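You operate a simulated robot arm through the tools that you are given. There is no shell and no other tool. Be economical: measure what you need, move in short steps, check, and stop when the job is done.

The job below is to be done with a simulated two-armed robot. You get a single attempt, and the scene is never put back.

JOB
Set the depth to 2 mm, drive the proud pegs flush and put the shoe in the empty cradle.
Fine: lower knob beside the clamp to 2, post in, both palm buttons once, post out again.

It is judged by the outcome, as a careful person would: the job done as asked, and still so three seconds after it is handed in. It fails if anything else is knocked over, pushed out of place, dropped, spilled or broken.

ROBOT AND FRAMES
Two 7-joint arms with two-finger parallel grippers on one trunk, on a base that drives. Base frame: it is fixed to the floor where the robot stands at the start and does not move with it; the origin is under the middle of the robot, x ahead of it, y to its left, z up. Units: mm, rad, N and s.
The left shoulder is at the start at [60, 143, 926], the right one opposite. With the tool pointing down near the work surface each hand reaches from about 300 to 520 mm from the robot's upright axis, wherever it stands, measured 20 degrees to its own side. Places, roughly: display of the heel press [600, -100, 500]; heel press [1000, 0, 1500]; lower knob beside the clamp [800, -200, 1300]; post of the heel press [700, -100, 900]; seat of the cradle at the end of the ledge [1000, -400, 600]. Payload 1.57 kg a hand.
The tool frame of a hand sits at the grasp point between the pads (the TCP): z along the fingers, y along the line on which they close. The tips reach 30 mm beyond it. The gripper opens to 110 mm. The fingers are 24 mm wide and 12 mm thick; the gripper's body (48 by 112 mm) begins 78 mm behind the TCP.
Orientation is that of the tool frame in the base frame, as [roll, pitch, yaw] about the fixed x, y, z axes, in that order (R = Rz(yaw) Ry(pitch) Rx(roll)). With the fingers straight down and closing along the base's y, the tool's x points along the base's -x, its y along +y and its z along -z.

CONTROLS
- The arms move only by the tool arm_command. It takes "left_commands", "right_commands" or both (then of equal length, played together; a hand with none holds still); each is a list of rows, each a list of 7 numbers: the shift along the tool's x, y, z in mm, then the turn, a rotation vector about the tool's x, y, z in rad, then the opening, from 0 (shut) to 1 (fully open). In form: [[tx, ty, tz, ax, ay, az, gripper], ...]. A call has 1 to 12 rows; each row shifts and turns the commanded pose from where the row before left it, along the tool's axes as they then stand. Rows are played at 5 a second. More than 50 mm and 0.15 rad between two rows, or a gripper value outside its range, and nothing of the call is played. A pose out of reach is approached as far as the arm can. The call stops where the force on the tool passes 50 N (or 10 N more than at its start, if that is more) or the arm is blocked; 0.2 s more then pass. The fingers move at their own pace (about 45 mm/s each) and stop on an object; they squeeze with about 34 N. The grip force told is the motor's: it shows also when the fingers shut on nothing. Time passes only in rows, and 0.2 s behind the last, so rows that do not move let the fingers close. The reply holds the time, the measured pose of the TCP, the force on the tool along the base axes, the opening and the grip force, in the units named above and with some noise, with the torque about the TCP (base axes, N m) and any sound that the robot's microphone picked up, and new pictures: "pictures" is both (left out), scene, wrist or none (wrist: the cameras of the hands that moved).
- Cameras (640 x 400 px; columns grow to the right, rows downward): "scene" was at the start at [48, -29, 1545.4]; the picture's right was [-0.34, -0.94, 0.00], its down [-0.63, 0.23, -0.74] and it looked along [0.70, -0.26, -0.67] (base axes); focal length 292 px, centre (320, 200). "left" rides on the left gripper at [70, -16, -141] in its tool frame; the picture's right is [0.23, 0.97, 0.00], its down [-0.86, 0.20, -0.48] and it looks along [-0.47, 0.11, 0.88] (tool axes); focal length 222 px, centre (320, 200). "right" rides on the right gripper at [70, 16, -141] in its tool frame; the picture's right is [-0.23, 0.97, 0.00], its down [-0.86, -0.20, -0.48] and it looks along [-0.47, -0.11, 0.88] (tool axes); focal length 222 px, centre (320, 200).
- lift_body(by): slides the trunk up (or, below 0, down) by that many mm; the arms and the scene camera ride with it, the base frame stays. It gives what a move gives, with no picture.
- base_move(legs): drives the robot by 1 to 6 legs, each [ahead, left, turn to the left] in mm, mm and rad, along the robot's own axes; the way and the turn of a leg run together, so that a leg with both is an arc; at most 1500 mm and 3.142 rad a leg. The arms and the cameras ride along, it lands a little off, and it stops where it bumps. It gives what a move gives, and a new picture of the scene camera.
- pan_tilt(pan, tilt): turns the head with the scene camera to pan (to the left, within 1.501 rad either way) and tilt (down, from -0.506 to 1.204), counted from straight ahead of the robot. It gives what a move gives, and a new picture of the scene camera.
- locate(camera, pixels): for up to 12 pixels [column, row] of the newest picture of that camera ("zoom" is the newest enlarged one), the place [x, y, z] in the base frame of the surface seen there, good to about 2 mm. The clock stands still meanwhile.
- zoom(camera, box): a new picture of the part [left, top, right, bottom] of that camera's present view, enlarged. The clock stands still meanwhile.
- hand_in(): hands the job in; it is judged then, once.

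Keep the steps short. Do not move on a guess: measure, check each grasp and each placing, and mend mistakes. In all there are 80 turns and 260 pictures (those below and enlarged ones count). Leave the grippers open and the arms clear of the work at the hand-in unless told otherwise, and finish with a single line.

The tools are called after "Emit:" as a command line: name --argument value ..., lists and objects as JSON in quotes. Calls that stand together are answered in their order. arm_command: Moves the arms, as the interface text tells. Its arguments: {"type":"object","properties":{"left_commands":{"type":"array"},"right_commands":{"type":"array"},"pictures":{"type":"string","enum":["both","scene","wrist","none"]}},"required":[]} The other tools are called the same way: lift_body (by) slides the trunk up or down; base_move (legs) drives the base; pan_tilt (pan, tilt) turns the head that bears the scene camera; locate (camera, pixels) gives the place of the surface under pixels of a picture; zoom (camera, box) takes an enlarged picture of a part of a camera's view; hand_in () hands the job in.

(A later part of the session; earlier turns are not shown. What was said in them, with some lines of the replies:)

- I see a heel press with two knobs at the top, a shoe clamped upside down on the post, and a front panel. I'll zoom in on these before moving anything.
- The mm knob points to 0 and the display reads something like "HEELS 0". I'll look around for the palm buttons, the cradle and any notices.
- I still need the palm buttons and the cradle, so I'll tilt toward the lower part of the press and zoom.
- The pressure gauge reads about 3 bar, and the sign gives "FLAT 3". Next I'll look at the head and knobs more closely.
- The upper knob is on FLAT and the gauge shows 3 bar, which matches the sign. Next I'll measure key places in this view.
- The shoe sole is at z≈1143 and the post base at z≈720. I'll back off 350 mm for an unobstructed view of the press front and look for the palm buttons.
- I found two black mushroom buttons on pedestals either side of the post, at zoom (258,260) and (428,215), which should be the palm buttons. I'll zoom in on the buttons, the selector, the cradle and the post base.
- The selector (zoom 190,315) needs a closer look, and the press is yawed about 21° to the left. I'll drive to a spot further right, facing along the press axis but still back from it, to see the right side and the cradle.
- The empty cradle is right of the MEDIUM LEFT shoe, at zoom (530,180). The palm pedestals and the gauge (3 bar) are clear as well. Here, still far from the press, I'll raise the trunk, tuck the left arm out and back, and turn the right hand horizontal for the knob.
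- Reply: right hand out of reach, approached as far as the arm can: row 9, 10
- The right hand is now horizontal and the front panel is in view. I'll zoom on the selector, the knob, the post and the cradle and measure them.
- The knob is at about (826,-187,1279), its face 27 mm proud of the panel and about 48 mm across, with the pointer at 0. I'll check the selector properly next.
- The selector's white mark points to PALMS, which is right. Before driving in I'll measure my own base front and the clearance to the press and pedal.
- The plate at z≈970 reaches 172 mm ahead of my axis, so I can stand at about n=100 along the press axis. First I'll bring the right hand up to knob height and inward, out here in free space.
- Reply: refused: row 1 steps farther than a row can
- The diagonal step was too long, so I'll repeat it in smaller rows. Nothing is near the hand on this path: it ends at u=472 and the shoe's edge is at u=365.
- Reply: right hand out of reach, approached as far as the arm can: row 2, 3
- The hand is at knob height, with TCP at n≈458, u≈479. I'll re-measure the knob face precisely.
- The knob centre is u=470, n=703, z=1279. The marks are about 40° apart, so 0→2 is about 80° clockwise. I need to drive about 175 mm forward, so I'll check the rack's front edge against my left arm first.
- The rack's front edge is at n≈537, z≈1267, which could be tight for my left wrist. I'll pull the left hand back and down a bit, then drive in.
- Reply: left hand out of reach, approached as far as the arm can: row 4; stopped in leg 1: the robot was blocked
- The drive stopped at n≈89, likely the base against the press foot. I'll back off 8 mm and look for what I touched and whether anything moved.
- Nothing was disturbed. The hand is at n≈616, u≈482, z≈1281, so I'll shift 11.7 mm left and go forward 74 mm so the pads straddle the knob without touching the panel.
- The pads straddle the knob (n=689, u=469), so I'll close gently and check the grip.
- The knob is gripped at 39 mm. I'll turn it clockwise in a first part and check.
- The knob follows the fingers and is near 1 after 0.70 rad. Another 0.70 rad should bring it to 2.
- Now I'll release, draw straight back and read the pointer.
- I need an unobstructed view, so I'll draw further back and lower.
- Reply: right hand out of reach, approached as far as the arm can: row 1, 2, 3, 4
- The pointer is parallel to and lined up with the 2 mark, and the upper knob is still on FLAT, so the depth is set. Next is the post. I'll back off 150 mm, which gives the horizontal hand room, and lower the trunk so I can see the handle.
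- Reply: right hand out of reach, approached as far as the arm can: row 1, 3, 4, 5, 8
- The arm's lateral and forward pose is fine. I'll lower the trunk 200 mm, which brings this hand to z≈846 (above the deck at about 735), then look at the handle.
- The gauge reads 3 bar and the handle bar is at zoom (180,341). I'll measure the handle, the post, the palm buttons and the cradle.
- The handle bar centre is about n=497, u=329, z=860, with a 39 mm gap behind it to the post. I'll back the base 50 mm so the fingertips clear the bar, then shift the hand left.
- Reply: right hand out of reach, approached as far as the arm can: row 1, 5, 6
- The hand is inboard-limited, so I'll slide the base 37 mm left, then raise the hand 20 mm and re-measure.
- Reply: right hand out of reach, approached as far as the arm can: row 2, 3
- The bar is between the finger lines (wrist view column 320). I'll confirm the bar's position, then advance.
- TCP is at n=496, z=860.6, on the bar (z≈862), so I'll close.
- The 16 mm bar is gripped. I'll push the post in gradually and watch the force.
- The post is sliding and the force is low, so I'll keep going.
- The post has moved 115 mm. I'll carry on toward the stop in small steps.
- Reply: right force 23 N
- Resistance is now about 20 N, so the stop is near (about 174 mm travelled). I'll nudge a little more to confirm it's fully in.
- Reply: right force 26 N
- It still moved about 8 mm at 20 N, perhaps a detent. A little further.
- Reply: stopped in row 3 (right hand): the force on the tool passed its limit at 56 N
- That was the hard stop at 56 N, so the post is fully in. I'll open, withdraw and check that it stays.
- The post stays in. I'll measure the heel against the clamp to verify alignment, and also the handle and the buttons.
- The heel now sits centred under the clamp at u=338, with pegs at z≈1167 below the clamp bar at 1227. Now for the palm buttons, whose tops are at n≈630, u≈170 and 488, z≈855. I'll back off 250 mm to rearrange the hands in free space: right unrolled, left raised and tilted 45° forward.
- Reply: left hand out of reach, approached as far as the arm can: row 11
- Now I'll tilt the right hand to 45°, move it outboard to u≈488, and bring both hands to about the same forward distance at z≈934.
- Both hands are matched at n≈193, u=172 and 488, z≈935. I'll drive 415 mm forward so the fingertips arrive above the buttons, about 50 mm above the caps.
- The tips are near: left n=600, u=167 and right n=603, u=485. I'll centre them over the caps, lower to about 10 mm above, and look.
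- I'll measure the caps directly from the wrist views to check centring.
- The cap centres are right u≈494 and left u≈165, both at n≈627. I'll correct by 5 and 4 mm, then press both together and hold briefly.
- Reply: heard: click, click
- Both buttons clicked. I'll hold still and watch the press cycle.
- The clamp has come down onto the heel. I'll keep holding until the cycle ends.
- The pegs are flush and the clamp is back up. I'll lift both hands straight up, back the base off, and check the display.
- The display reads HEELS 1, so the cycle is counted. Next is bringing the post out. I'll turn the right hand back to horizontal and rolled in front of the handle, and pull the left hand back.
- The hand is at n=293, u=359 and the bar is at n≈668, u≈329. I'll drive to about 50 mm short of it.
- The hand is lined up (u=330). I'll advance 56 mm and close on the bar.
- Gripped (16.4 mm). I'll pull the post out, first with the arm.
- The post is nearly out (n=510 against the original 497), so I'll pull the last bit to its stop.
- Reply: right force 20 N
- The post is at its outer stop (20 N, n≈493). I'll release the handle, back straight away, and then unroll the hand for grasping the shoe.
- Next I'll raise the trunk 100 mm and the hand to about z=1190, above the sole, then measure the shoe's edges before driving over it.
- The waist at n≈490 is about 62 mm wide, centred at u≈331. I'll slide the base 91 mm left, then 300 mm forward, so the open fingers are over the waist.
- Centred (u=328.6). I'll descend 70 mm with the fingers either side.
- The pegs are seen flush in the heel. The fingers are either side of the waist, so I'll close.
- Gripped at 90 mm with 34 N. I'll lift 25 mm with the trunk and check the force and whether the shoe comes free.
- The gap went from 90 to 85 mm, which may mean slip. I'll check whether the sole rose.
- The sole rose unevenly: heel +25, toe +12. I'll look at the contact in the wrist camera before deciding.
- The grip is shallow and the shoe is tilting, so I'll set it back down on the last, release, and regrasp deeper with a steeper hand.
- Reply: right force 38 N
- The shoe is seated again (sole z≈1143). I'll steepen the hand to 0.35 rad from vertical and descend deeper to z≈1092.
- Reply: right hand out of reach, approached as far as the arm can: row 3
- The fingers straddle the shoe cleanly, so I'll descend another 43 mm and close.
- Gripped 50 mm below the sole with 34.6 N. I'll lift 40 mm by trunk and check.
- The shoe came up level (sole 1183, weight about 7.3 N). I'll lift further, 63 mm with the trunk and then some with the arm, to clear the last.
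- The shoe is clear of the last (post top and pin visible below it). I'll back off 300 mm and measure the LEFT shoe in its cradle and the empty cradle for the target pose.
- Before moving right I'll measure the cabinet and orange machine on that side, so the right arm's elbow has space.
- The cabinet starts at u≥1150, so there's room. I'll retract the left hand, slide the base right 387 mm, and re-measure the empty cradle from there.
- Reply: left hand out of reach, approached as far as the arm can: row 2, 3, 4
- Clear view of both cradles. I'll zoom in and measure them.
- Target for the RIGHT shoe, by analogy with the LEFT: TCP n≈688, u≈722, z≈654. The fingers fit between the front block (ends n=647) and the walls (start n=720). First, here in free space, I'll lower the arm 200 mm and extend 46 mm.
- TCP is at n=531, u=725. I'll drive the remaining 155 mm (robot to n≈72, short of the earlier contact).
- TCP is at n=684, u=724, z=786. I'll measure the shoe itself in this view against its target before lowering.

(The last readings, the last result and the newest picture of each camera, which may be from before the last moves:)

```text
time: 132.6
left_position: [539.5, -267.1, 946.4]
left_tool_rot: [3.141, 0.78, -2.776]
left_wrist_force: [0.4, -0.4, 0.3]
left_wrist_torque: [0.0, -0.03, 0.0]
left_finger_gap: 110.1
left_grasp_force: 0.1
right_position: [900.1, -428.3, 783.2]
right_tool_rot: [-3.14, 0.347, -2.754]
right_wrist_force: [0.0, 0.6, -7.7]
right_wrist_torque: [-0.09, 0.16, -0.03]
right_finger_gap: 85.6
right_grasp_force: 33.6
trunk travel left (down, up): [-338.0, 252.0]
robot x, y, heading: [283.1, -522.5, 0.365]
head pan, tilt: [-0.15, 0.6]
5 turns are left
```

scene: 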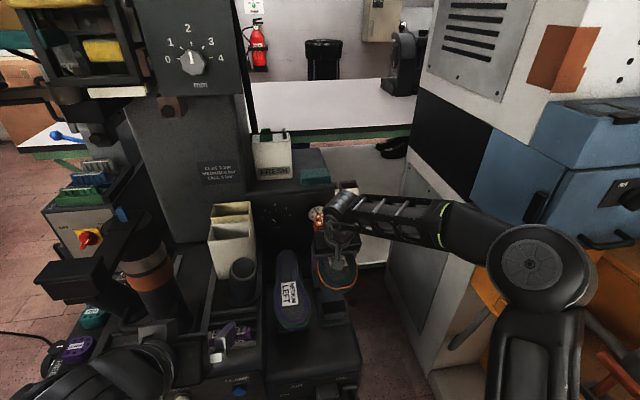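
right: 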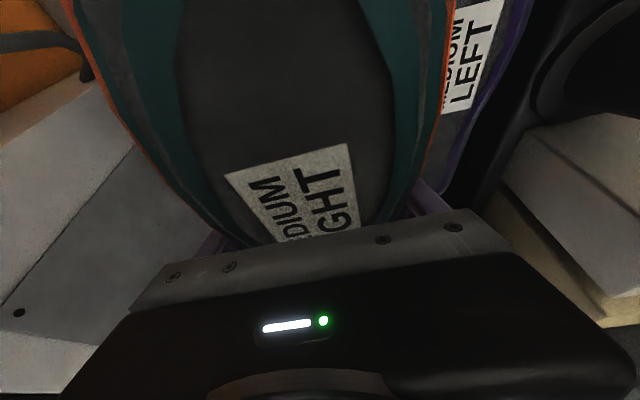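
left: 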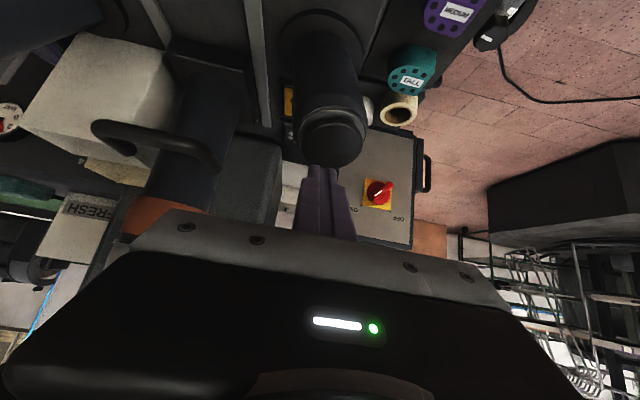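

Five turns left, so I'll be brief. I'll correct 4 mm forward and 1.5 mm left, lower to about 12 mm above seating, and view.

Emit:
arm_command --right_commands '[[-3.7, 1.5, 1.4, 0, 0, 0, 0.3], [0, 0, 0, 0, 0, 0, 0.3]]' --pictures "none"

Emit:
lift_body --by -118

Emit:
arm_command --right_commands '[[0, 0, 0, 0, 0, 0, 0.3]]' --pictures "both"

Emit:
zoom --camera "scene" --box '[240, 170, 400, 330]'

Emit:
locate --camera "right" --pixels '[[300, 190], [290, 100], [290, 20], [90, 20], [430, 130], [470, 50]]'

```text
time: 133.2
left_position: [537.8, -266.4, 947.3]
left_tool_rot: [-3.142, 0.78, -2.774]
left_wrist_force: [0.6, -0.3, 0.0]
left_wrist_torque: [-0.03, -0.01, 0.02]
left_finger_gap: 110.0
left_grasp_force: 0.1
right_position: [901.8, -425.6, 784.1]
right_tool_rot: [-3.14, 0.347, -2.755]
right_wrist_force: [-0.8, -0.2, -7.5]
right_wrist_torque: [-0.11, 0.17, 0.01]
right_finger_gap: 85.2
right_grasp_force: 34.2
trunk travel left (down, up): [-338.0, 252.0]
robot x, y, heading: [288.2, -526.8, 0.365]
head pan, tilt: [-0.15, 0.6]
```

```text
time: 134.7
left_position: [537.9, -266.8, 828.8]
left_tool_rot: [-3.141, 0.779, -2.775]
left_wrist_force: [-0.8, -0.8, -0.2]
left_wrist_torque: [-0.03, -0.01, 0.01]
left_finger_gap: 109.9
left_grasp_force: 0.2
right_position: [901.9, -427.0, 667.0]
right_tool_rot: [-3.139, 0.347, -2.754]
right_wrist_force: [1.0, -1.4, -8.2]
right_wrist_torque: [-0.16, 0.15, -0.24]
right_finger_gap: 85.4
right_grasp_force: 33.6
trunk travel left (down, up): [-220.0, 370.0]
robot x, y, heading: [284.6, -523.1, 0.37]
head pan, tilt: [-0.15, 0.6]
```

```text
time: 135.1
left_position: [538.4, -267.7, 828.9]
left_tool_rot: [-3.141, 0.779, -2.775]
left_wrist_force: [0.0, 0.1, -0.4]
left_wrist_torque: [0.02, 0.02, 0.02]
left_finger_gap: 110.0
left_grasp_force: 0.1
right_position: [901.9, -426.5, 666.2]
right_tool_rot: [-3.141, 0.348, -2.756]
right_wrist_force: [1.5, -2.7, -6.1]
right_wrist_torque: [-0.12, 0.05, -0.36]
right_finger_gap: 85.2
right_grasp_force: 33.5
trunk travel left (down, up): [-220.0, 370.0]
robot x, y, heading: [285.6, -521.9, 0.369]
head pan, tilt: [-0.15, 0.6]
```

scene: 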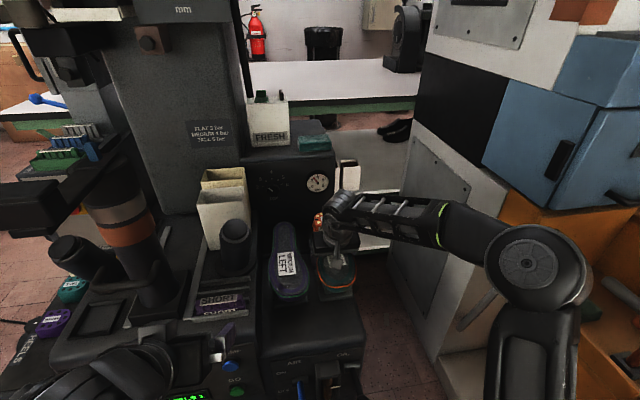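
right: 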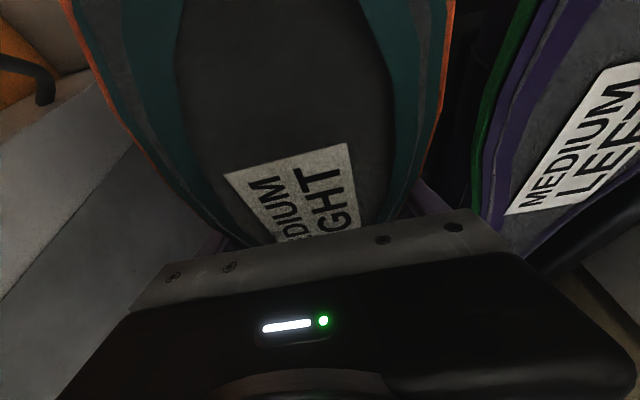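

```text
2.50 times, centred on (320, 250) of scene
```

zoom: 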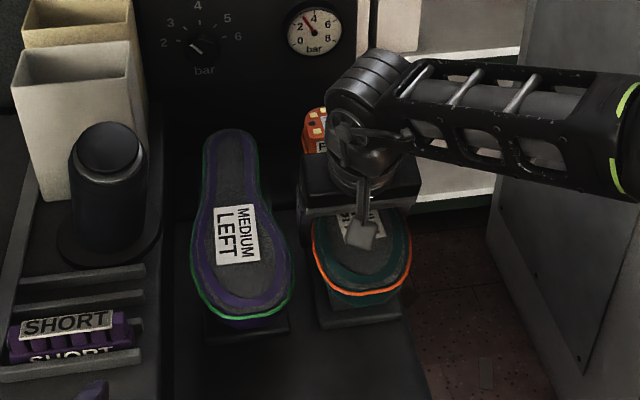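

```text
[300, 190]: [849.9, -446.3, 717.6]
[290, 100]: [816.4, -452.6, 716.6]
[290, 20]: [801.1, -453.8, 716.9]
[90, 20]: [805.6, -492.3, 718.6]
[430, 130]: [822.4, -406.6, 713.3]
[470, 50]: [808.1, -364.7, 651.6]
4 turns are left
```

Aligned (n=687, u=723; sole 717, target 704). I'll lower 13 mm gently until it bears.

Emit:
arm_command --right_commands '[[1.03, 0, 2.82, 0, 0, 0, 0.3], [1.03, 0, 2.82, 0, 0, 0, 0.3], [1.03, 0, 2.82, 0, 0, 0, 0.3], [1.03, 0, 2.82, 0, 0, 0, 0.3], [0.5, 0, 1.4, 0, 0, 0, 0.3], [0, 0, 0, 0, 0, 0, 0.3]]' --pictures "both"

Emit:
zoom --camera "scene" --box '[260, 190, 380, 310]'

Emit:
locate --camera "right" --pixels '[[300, 190], [290, 100], [290, 20], [120, 30], [425, 130], [250, 130]]'

```text
time: 136.4
left_position: [536.7, -268.2, 828.7]
left_tool_rot: [3.141, 0.781, -2.775]
left_wrist_force: [0.5, -0.6, -0.2]
left_wrist_torque: [0.01, 0.0, 0.0]
left_finger_gap: 109.9
left_grasp_force: 0.0
right_position: [902.0, -425.2, 656.2]
right_tool_rot: [-3.14, 0.356, -2.757]
right_wrist_force: [6.2, -2.6, 24.5]
right_wrist_torque: [0.31, 0.97, -0.28]
right_finger_gap: 84.7
right_grasp_force: 34.2
trunk travel left (down, up): [-220.0, 370.0]
robot x, y, heading: [283.6, -520.5, 0.365]
head pan, tilt: [-0.15, 0.6]
```

scene: 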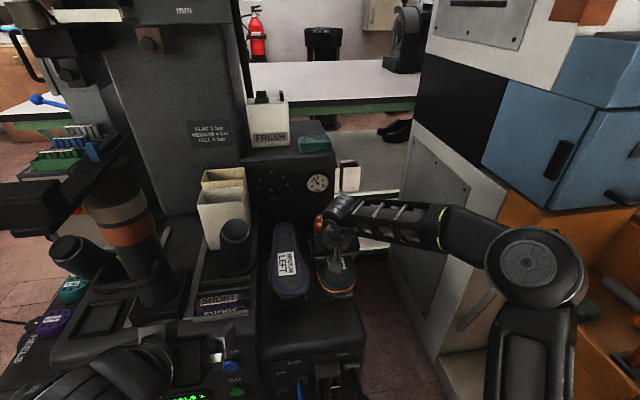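
right: 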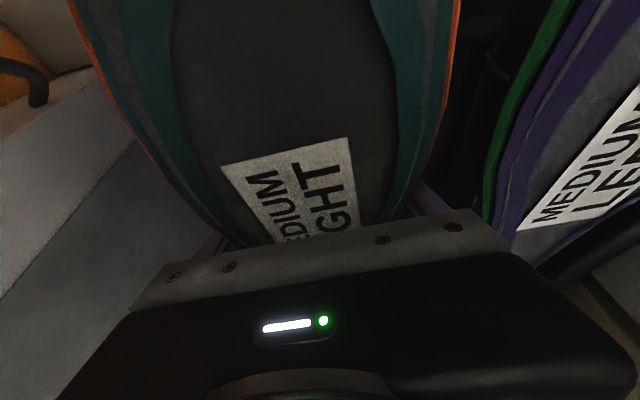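

```text
3.33 times, centred on (320, 250) of scene
```

zoom: 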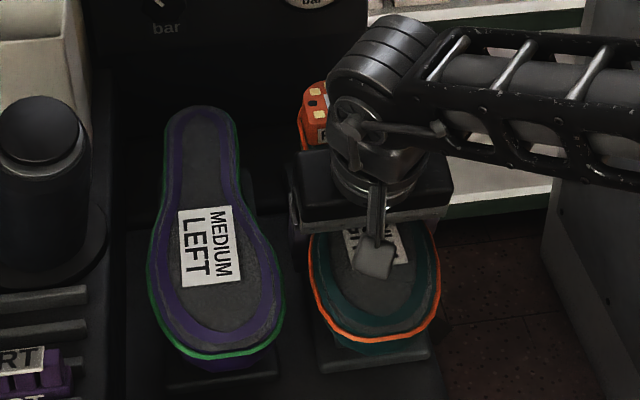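

```text
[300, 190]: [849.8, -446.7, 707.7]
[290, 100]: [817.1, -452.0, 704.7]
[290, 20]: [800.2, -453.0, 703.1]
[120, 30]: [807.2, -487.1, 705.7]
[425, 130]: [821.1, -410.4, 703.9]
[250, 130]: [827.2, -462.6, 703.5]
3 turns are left
```

The shoe is bearing (+24 N, sole about 704, level with LEFT). I'll open slightly, wait, rise straight up and check.

Emit:
arm_command --right_commands '[[0, 0, 0, 0, 0, 0, 0.85], [0, 0, 0, 0, 0, 0, 0.92], [0, 0, 0, 0, 0, 0, 0.92], [-3.4, 0, -9.4, 0, 0, 0, 0.92], [-7, 0, -19, 0, 0, 0, 0.92], [-10, 0, -28, 0, 0, 0, 0.92], [-14, 0, -38, 0, 0, 0, 0.92], [-14, 0, -38, 0, 0, 0, 0.92], [-14, 0, -38, 0, 0, 0, 0.92], [0, 0, 0, 0, 0, 0, 0.92]]' --pictures "both"

Emit:
zoom --camera "scene" --box '[260, 190, 380, 310]'

Emit:
locate --camera "scene" --pixels '[[330, 275], [345, 275], [338, 285], [337, 262], [280, 270], [290, 285]]'

```text
time: 138.7
left_position: [537.7, -268.0, 829.2]
left_tool_rot: [3.141, 0.779, -2.775]
left_wrist_force: [0.2, -0.1, -0.2]
left_wrist_torque: [0.03, -0.01, -0.03]
left_finger_gap: 110.1
left_grasp_force: 0.1
right_position: [901.8, -428.0, 836.7]
right_tool_rot: [-3.142, 0.35, -2.753]
right_wrist_force: [0.3, 0.0, 0.9]
right_wrist_torque: [0.04, -0.02, 0.0]
right_finger_gap: 101.2
right_grasp_force: 0.1
trunk travel left (down, up): [-220.0, 370.0]
robot x, y, heading: [285.5, -523.8, 0.362]
head pan, tilt: [-0.15, 0.6]
```

scene: 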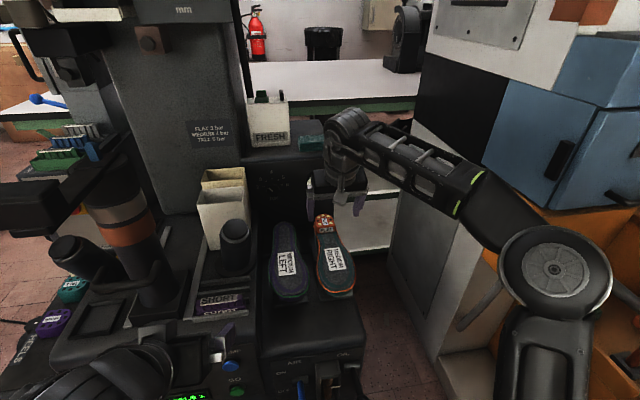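
right: 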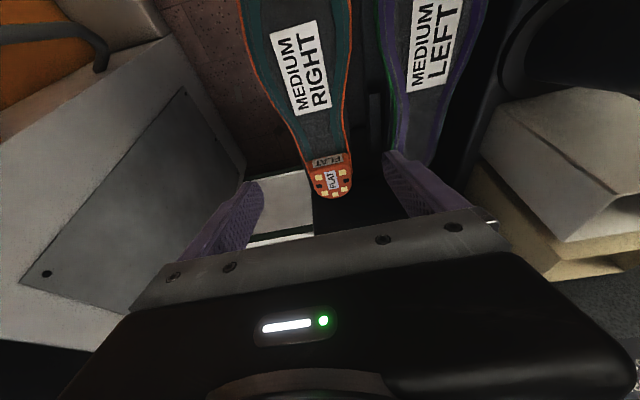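

```text
3.33 times, centred on (320, 250) of scene
```

zoom: 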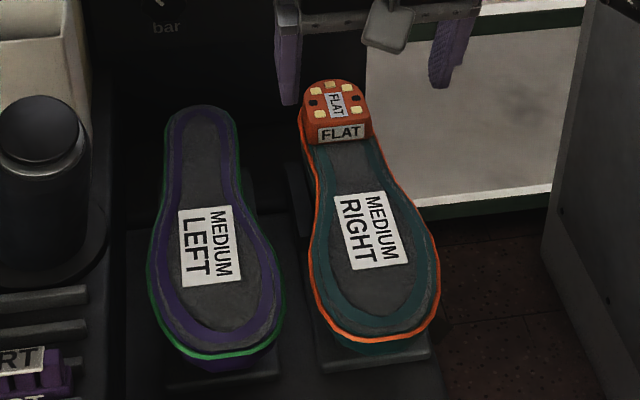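

```text
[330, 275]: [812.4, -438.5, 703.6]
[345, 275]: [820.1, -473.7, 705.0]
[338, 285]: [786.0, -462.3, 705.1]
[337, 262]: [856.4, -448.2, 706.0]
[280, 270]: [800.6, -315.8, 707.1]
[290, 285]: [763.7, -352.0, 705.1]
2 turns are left
```

The RIGHT shoe sits level in the empty cradle (sole 704–706, same as LEFT), with the pegs flush. I'll back the arms clear and open the grippers.

Emit:
base_move --legs '[[-350, 0, 0]]'

Emit:
arm_command --right_commands '[[0, 0, 0, 0, 0, 0, 1], [0, 0, 0, 0, 0, 0, 1]]' --pictures "scene"

Emit:
zoom --camera "scene" --box '[160, 80, 400, 320]'

```text
time: 140.9
left_position: [216.5, -390.4, 830.0]
left_tool_rot: [-3.141, 0.78, -2.77]
left_wrist_force: [0.3, -0.1, 0.3]
left_wrist_torque: [-0.01, 0.01, 0.0]
left_finger_gap: 110.0
left_grasp_force: 0.0
right_position: [580.8, -548.0, 836.6]
right_tool_rot: [3.141, 0.348, -2.75]
right_wrist_force: [-0.1, 0.3, 1.1]
right_wrist_torque: [0.02, 0.01, 0.0]
right_finger_gap: 101.1
right_grasp_force: 0.1
trunk travel left (down, up): [-220.0, 370.0]
robot x, y, heading: [-35.4, -648.0, 0.37]
head pan, tilt: [-0.15, 0.6]
```

scene: 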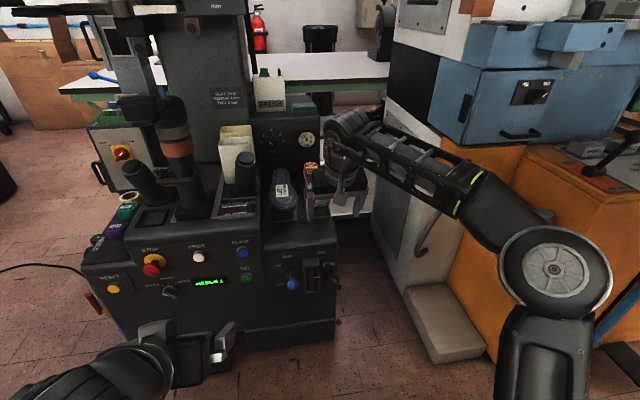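

```text
time: 141.5
left_position: [217.1, -390.6, 828.5]
left_tool_rot: [3.141, 0.778, -2.771]
left_wrist_force: [0.3, 0.7, 0.5]
left_wrist_torque: [-0.03, -0.01, -0.02]
left_finger_gap: 110.0
left_grasp_force: 0.0
right_position: [582.3, -548.1, 836.4]
right_tool_rot: [-3.14, 0.347, -2.75]
right_wrist_force: [-0.3, -0.7, 0.1]
right_wrist_torque: [0.0, 0.01, -0.03]
right_finger_gap: 109.9
right_grasp_force: 0.2
trunk travel left (down, up): [-220.0, 370.0]
robot x, y, heading: [-39.5, -649.4, 0.369]
head pan, tilt: [-0.15, 0.6]
```

scene: 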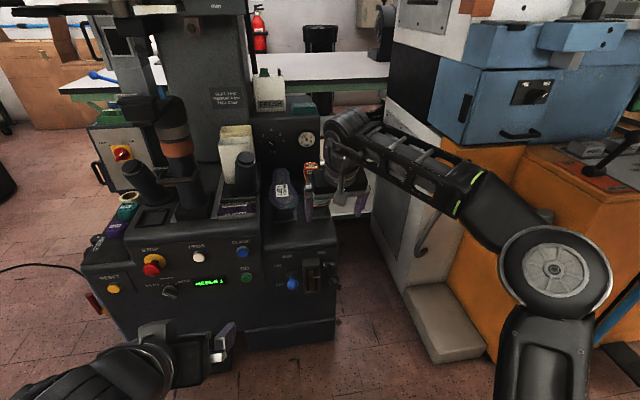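

```text
1.67 times, centred on (280, 200) of scene
1 turns are left
```

zoom: 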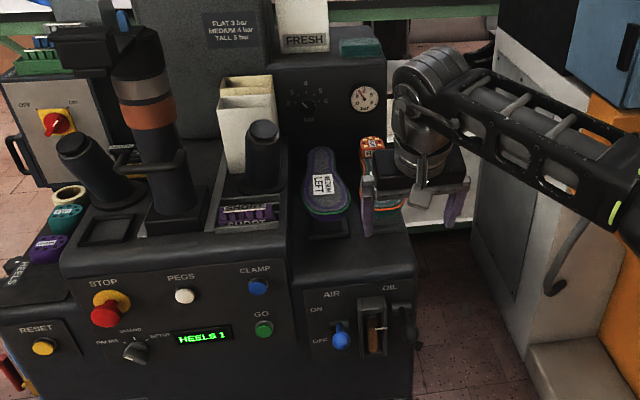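

The post is out, the display reads HEELS 1, the shoe is in its cradle and the arms are clear, so I'm handing in.

Emit:
hand_in

```text
The job is handed in.
```

Depth is set to 2 mm, the pegs were driven flush in one press cycle, the post is back out, and the right shoe is seated in the empty cradle.
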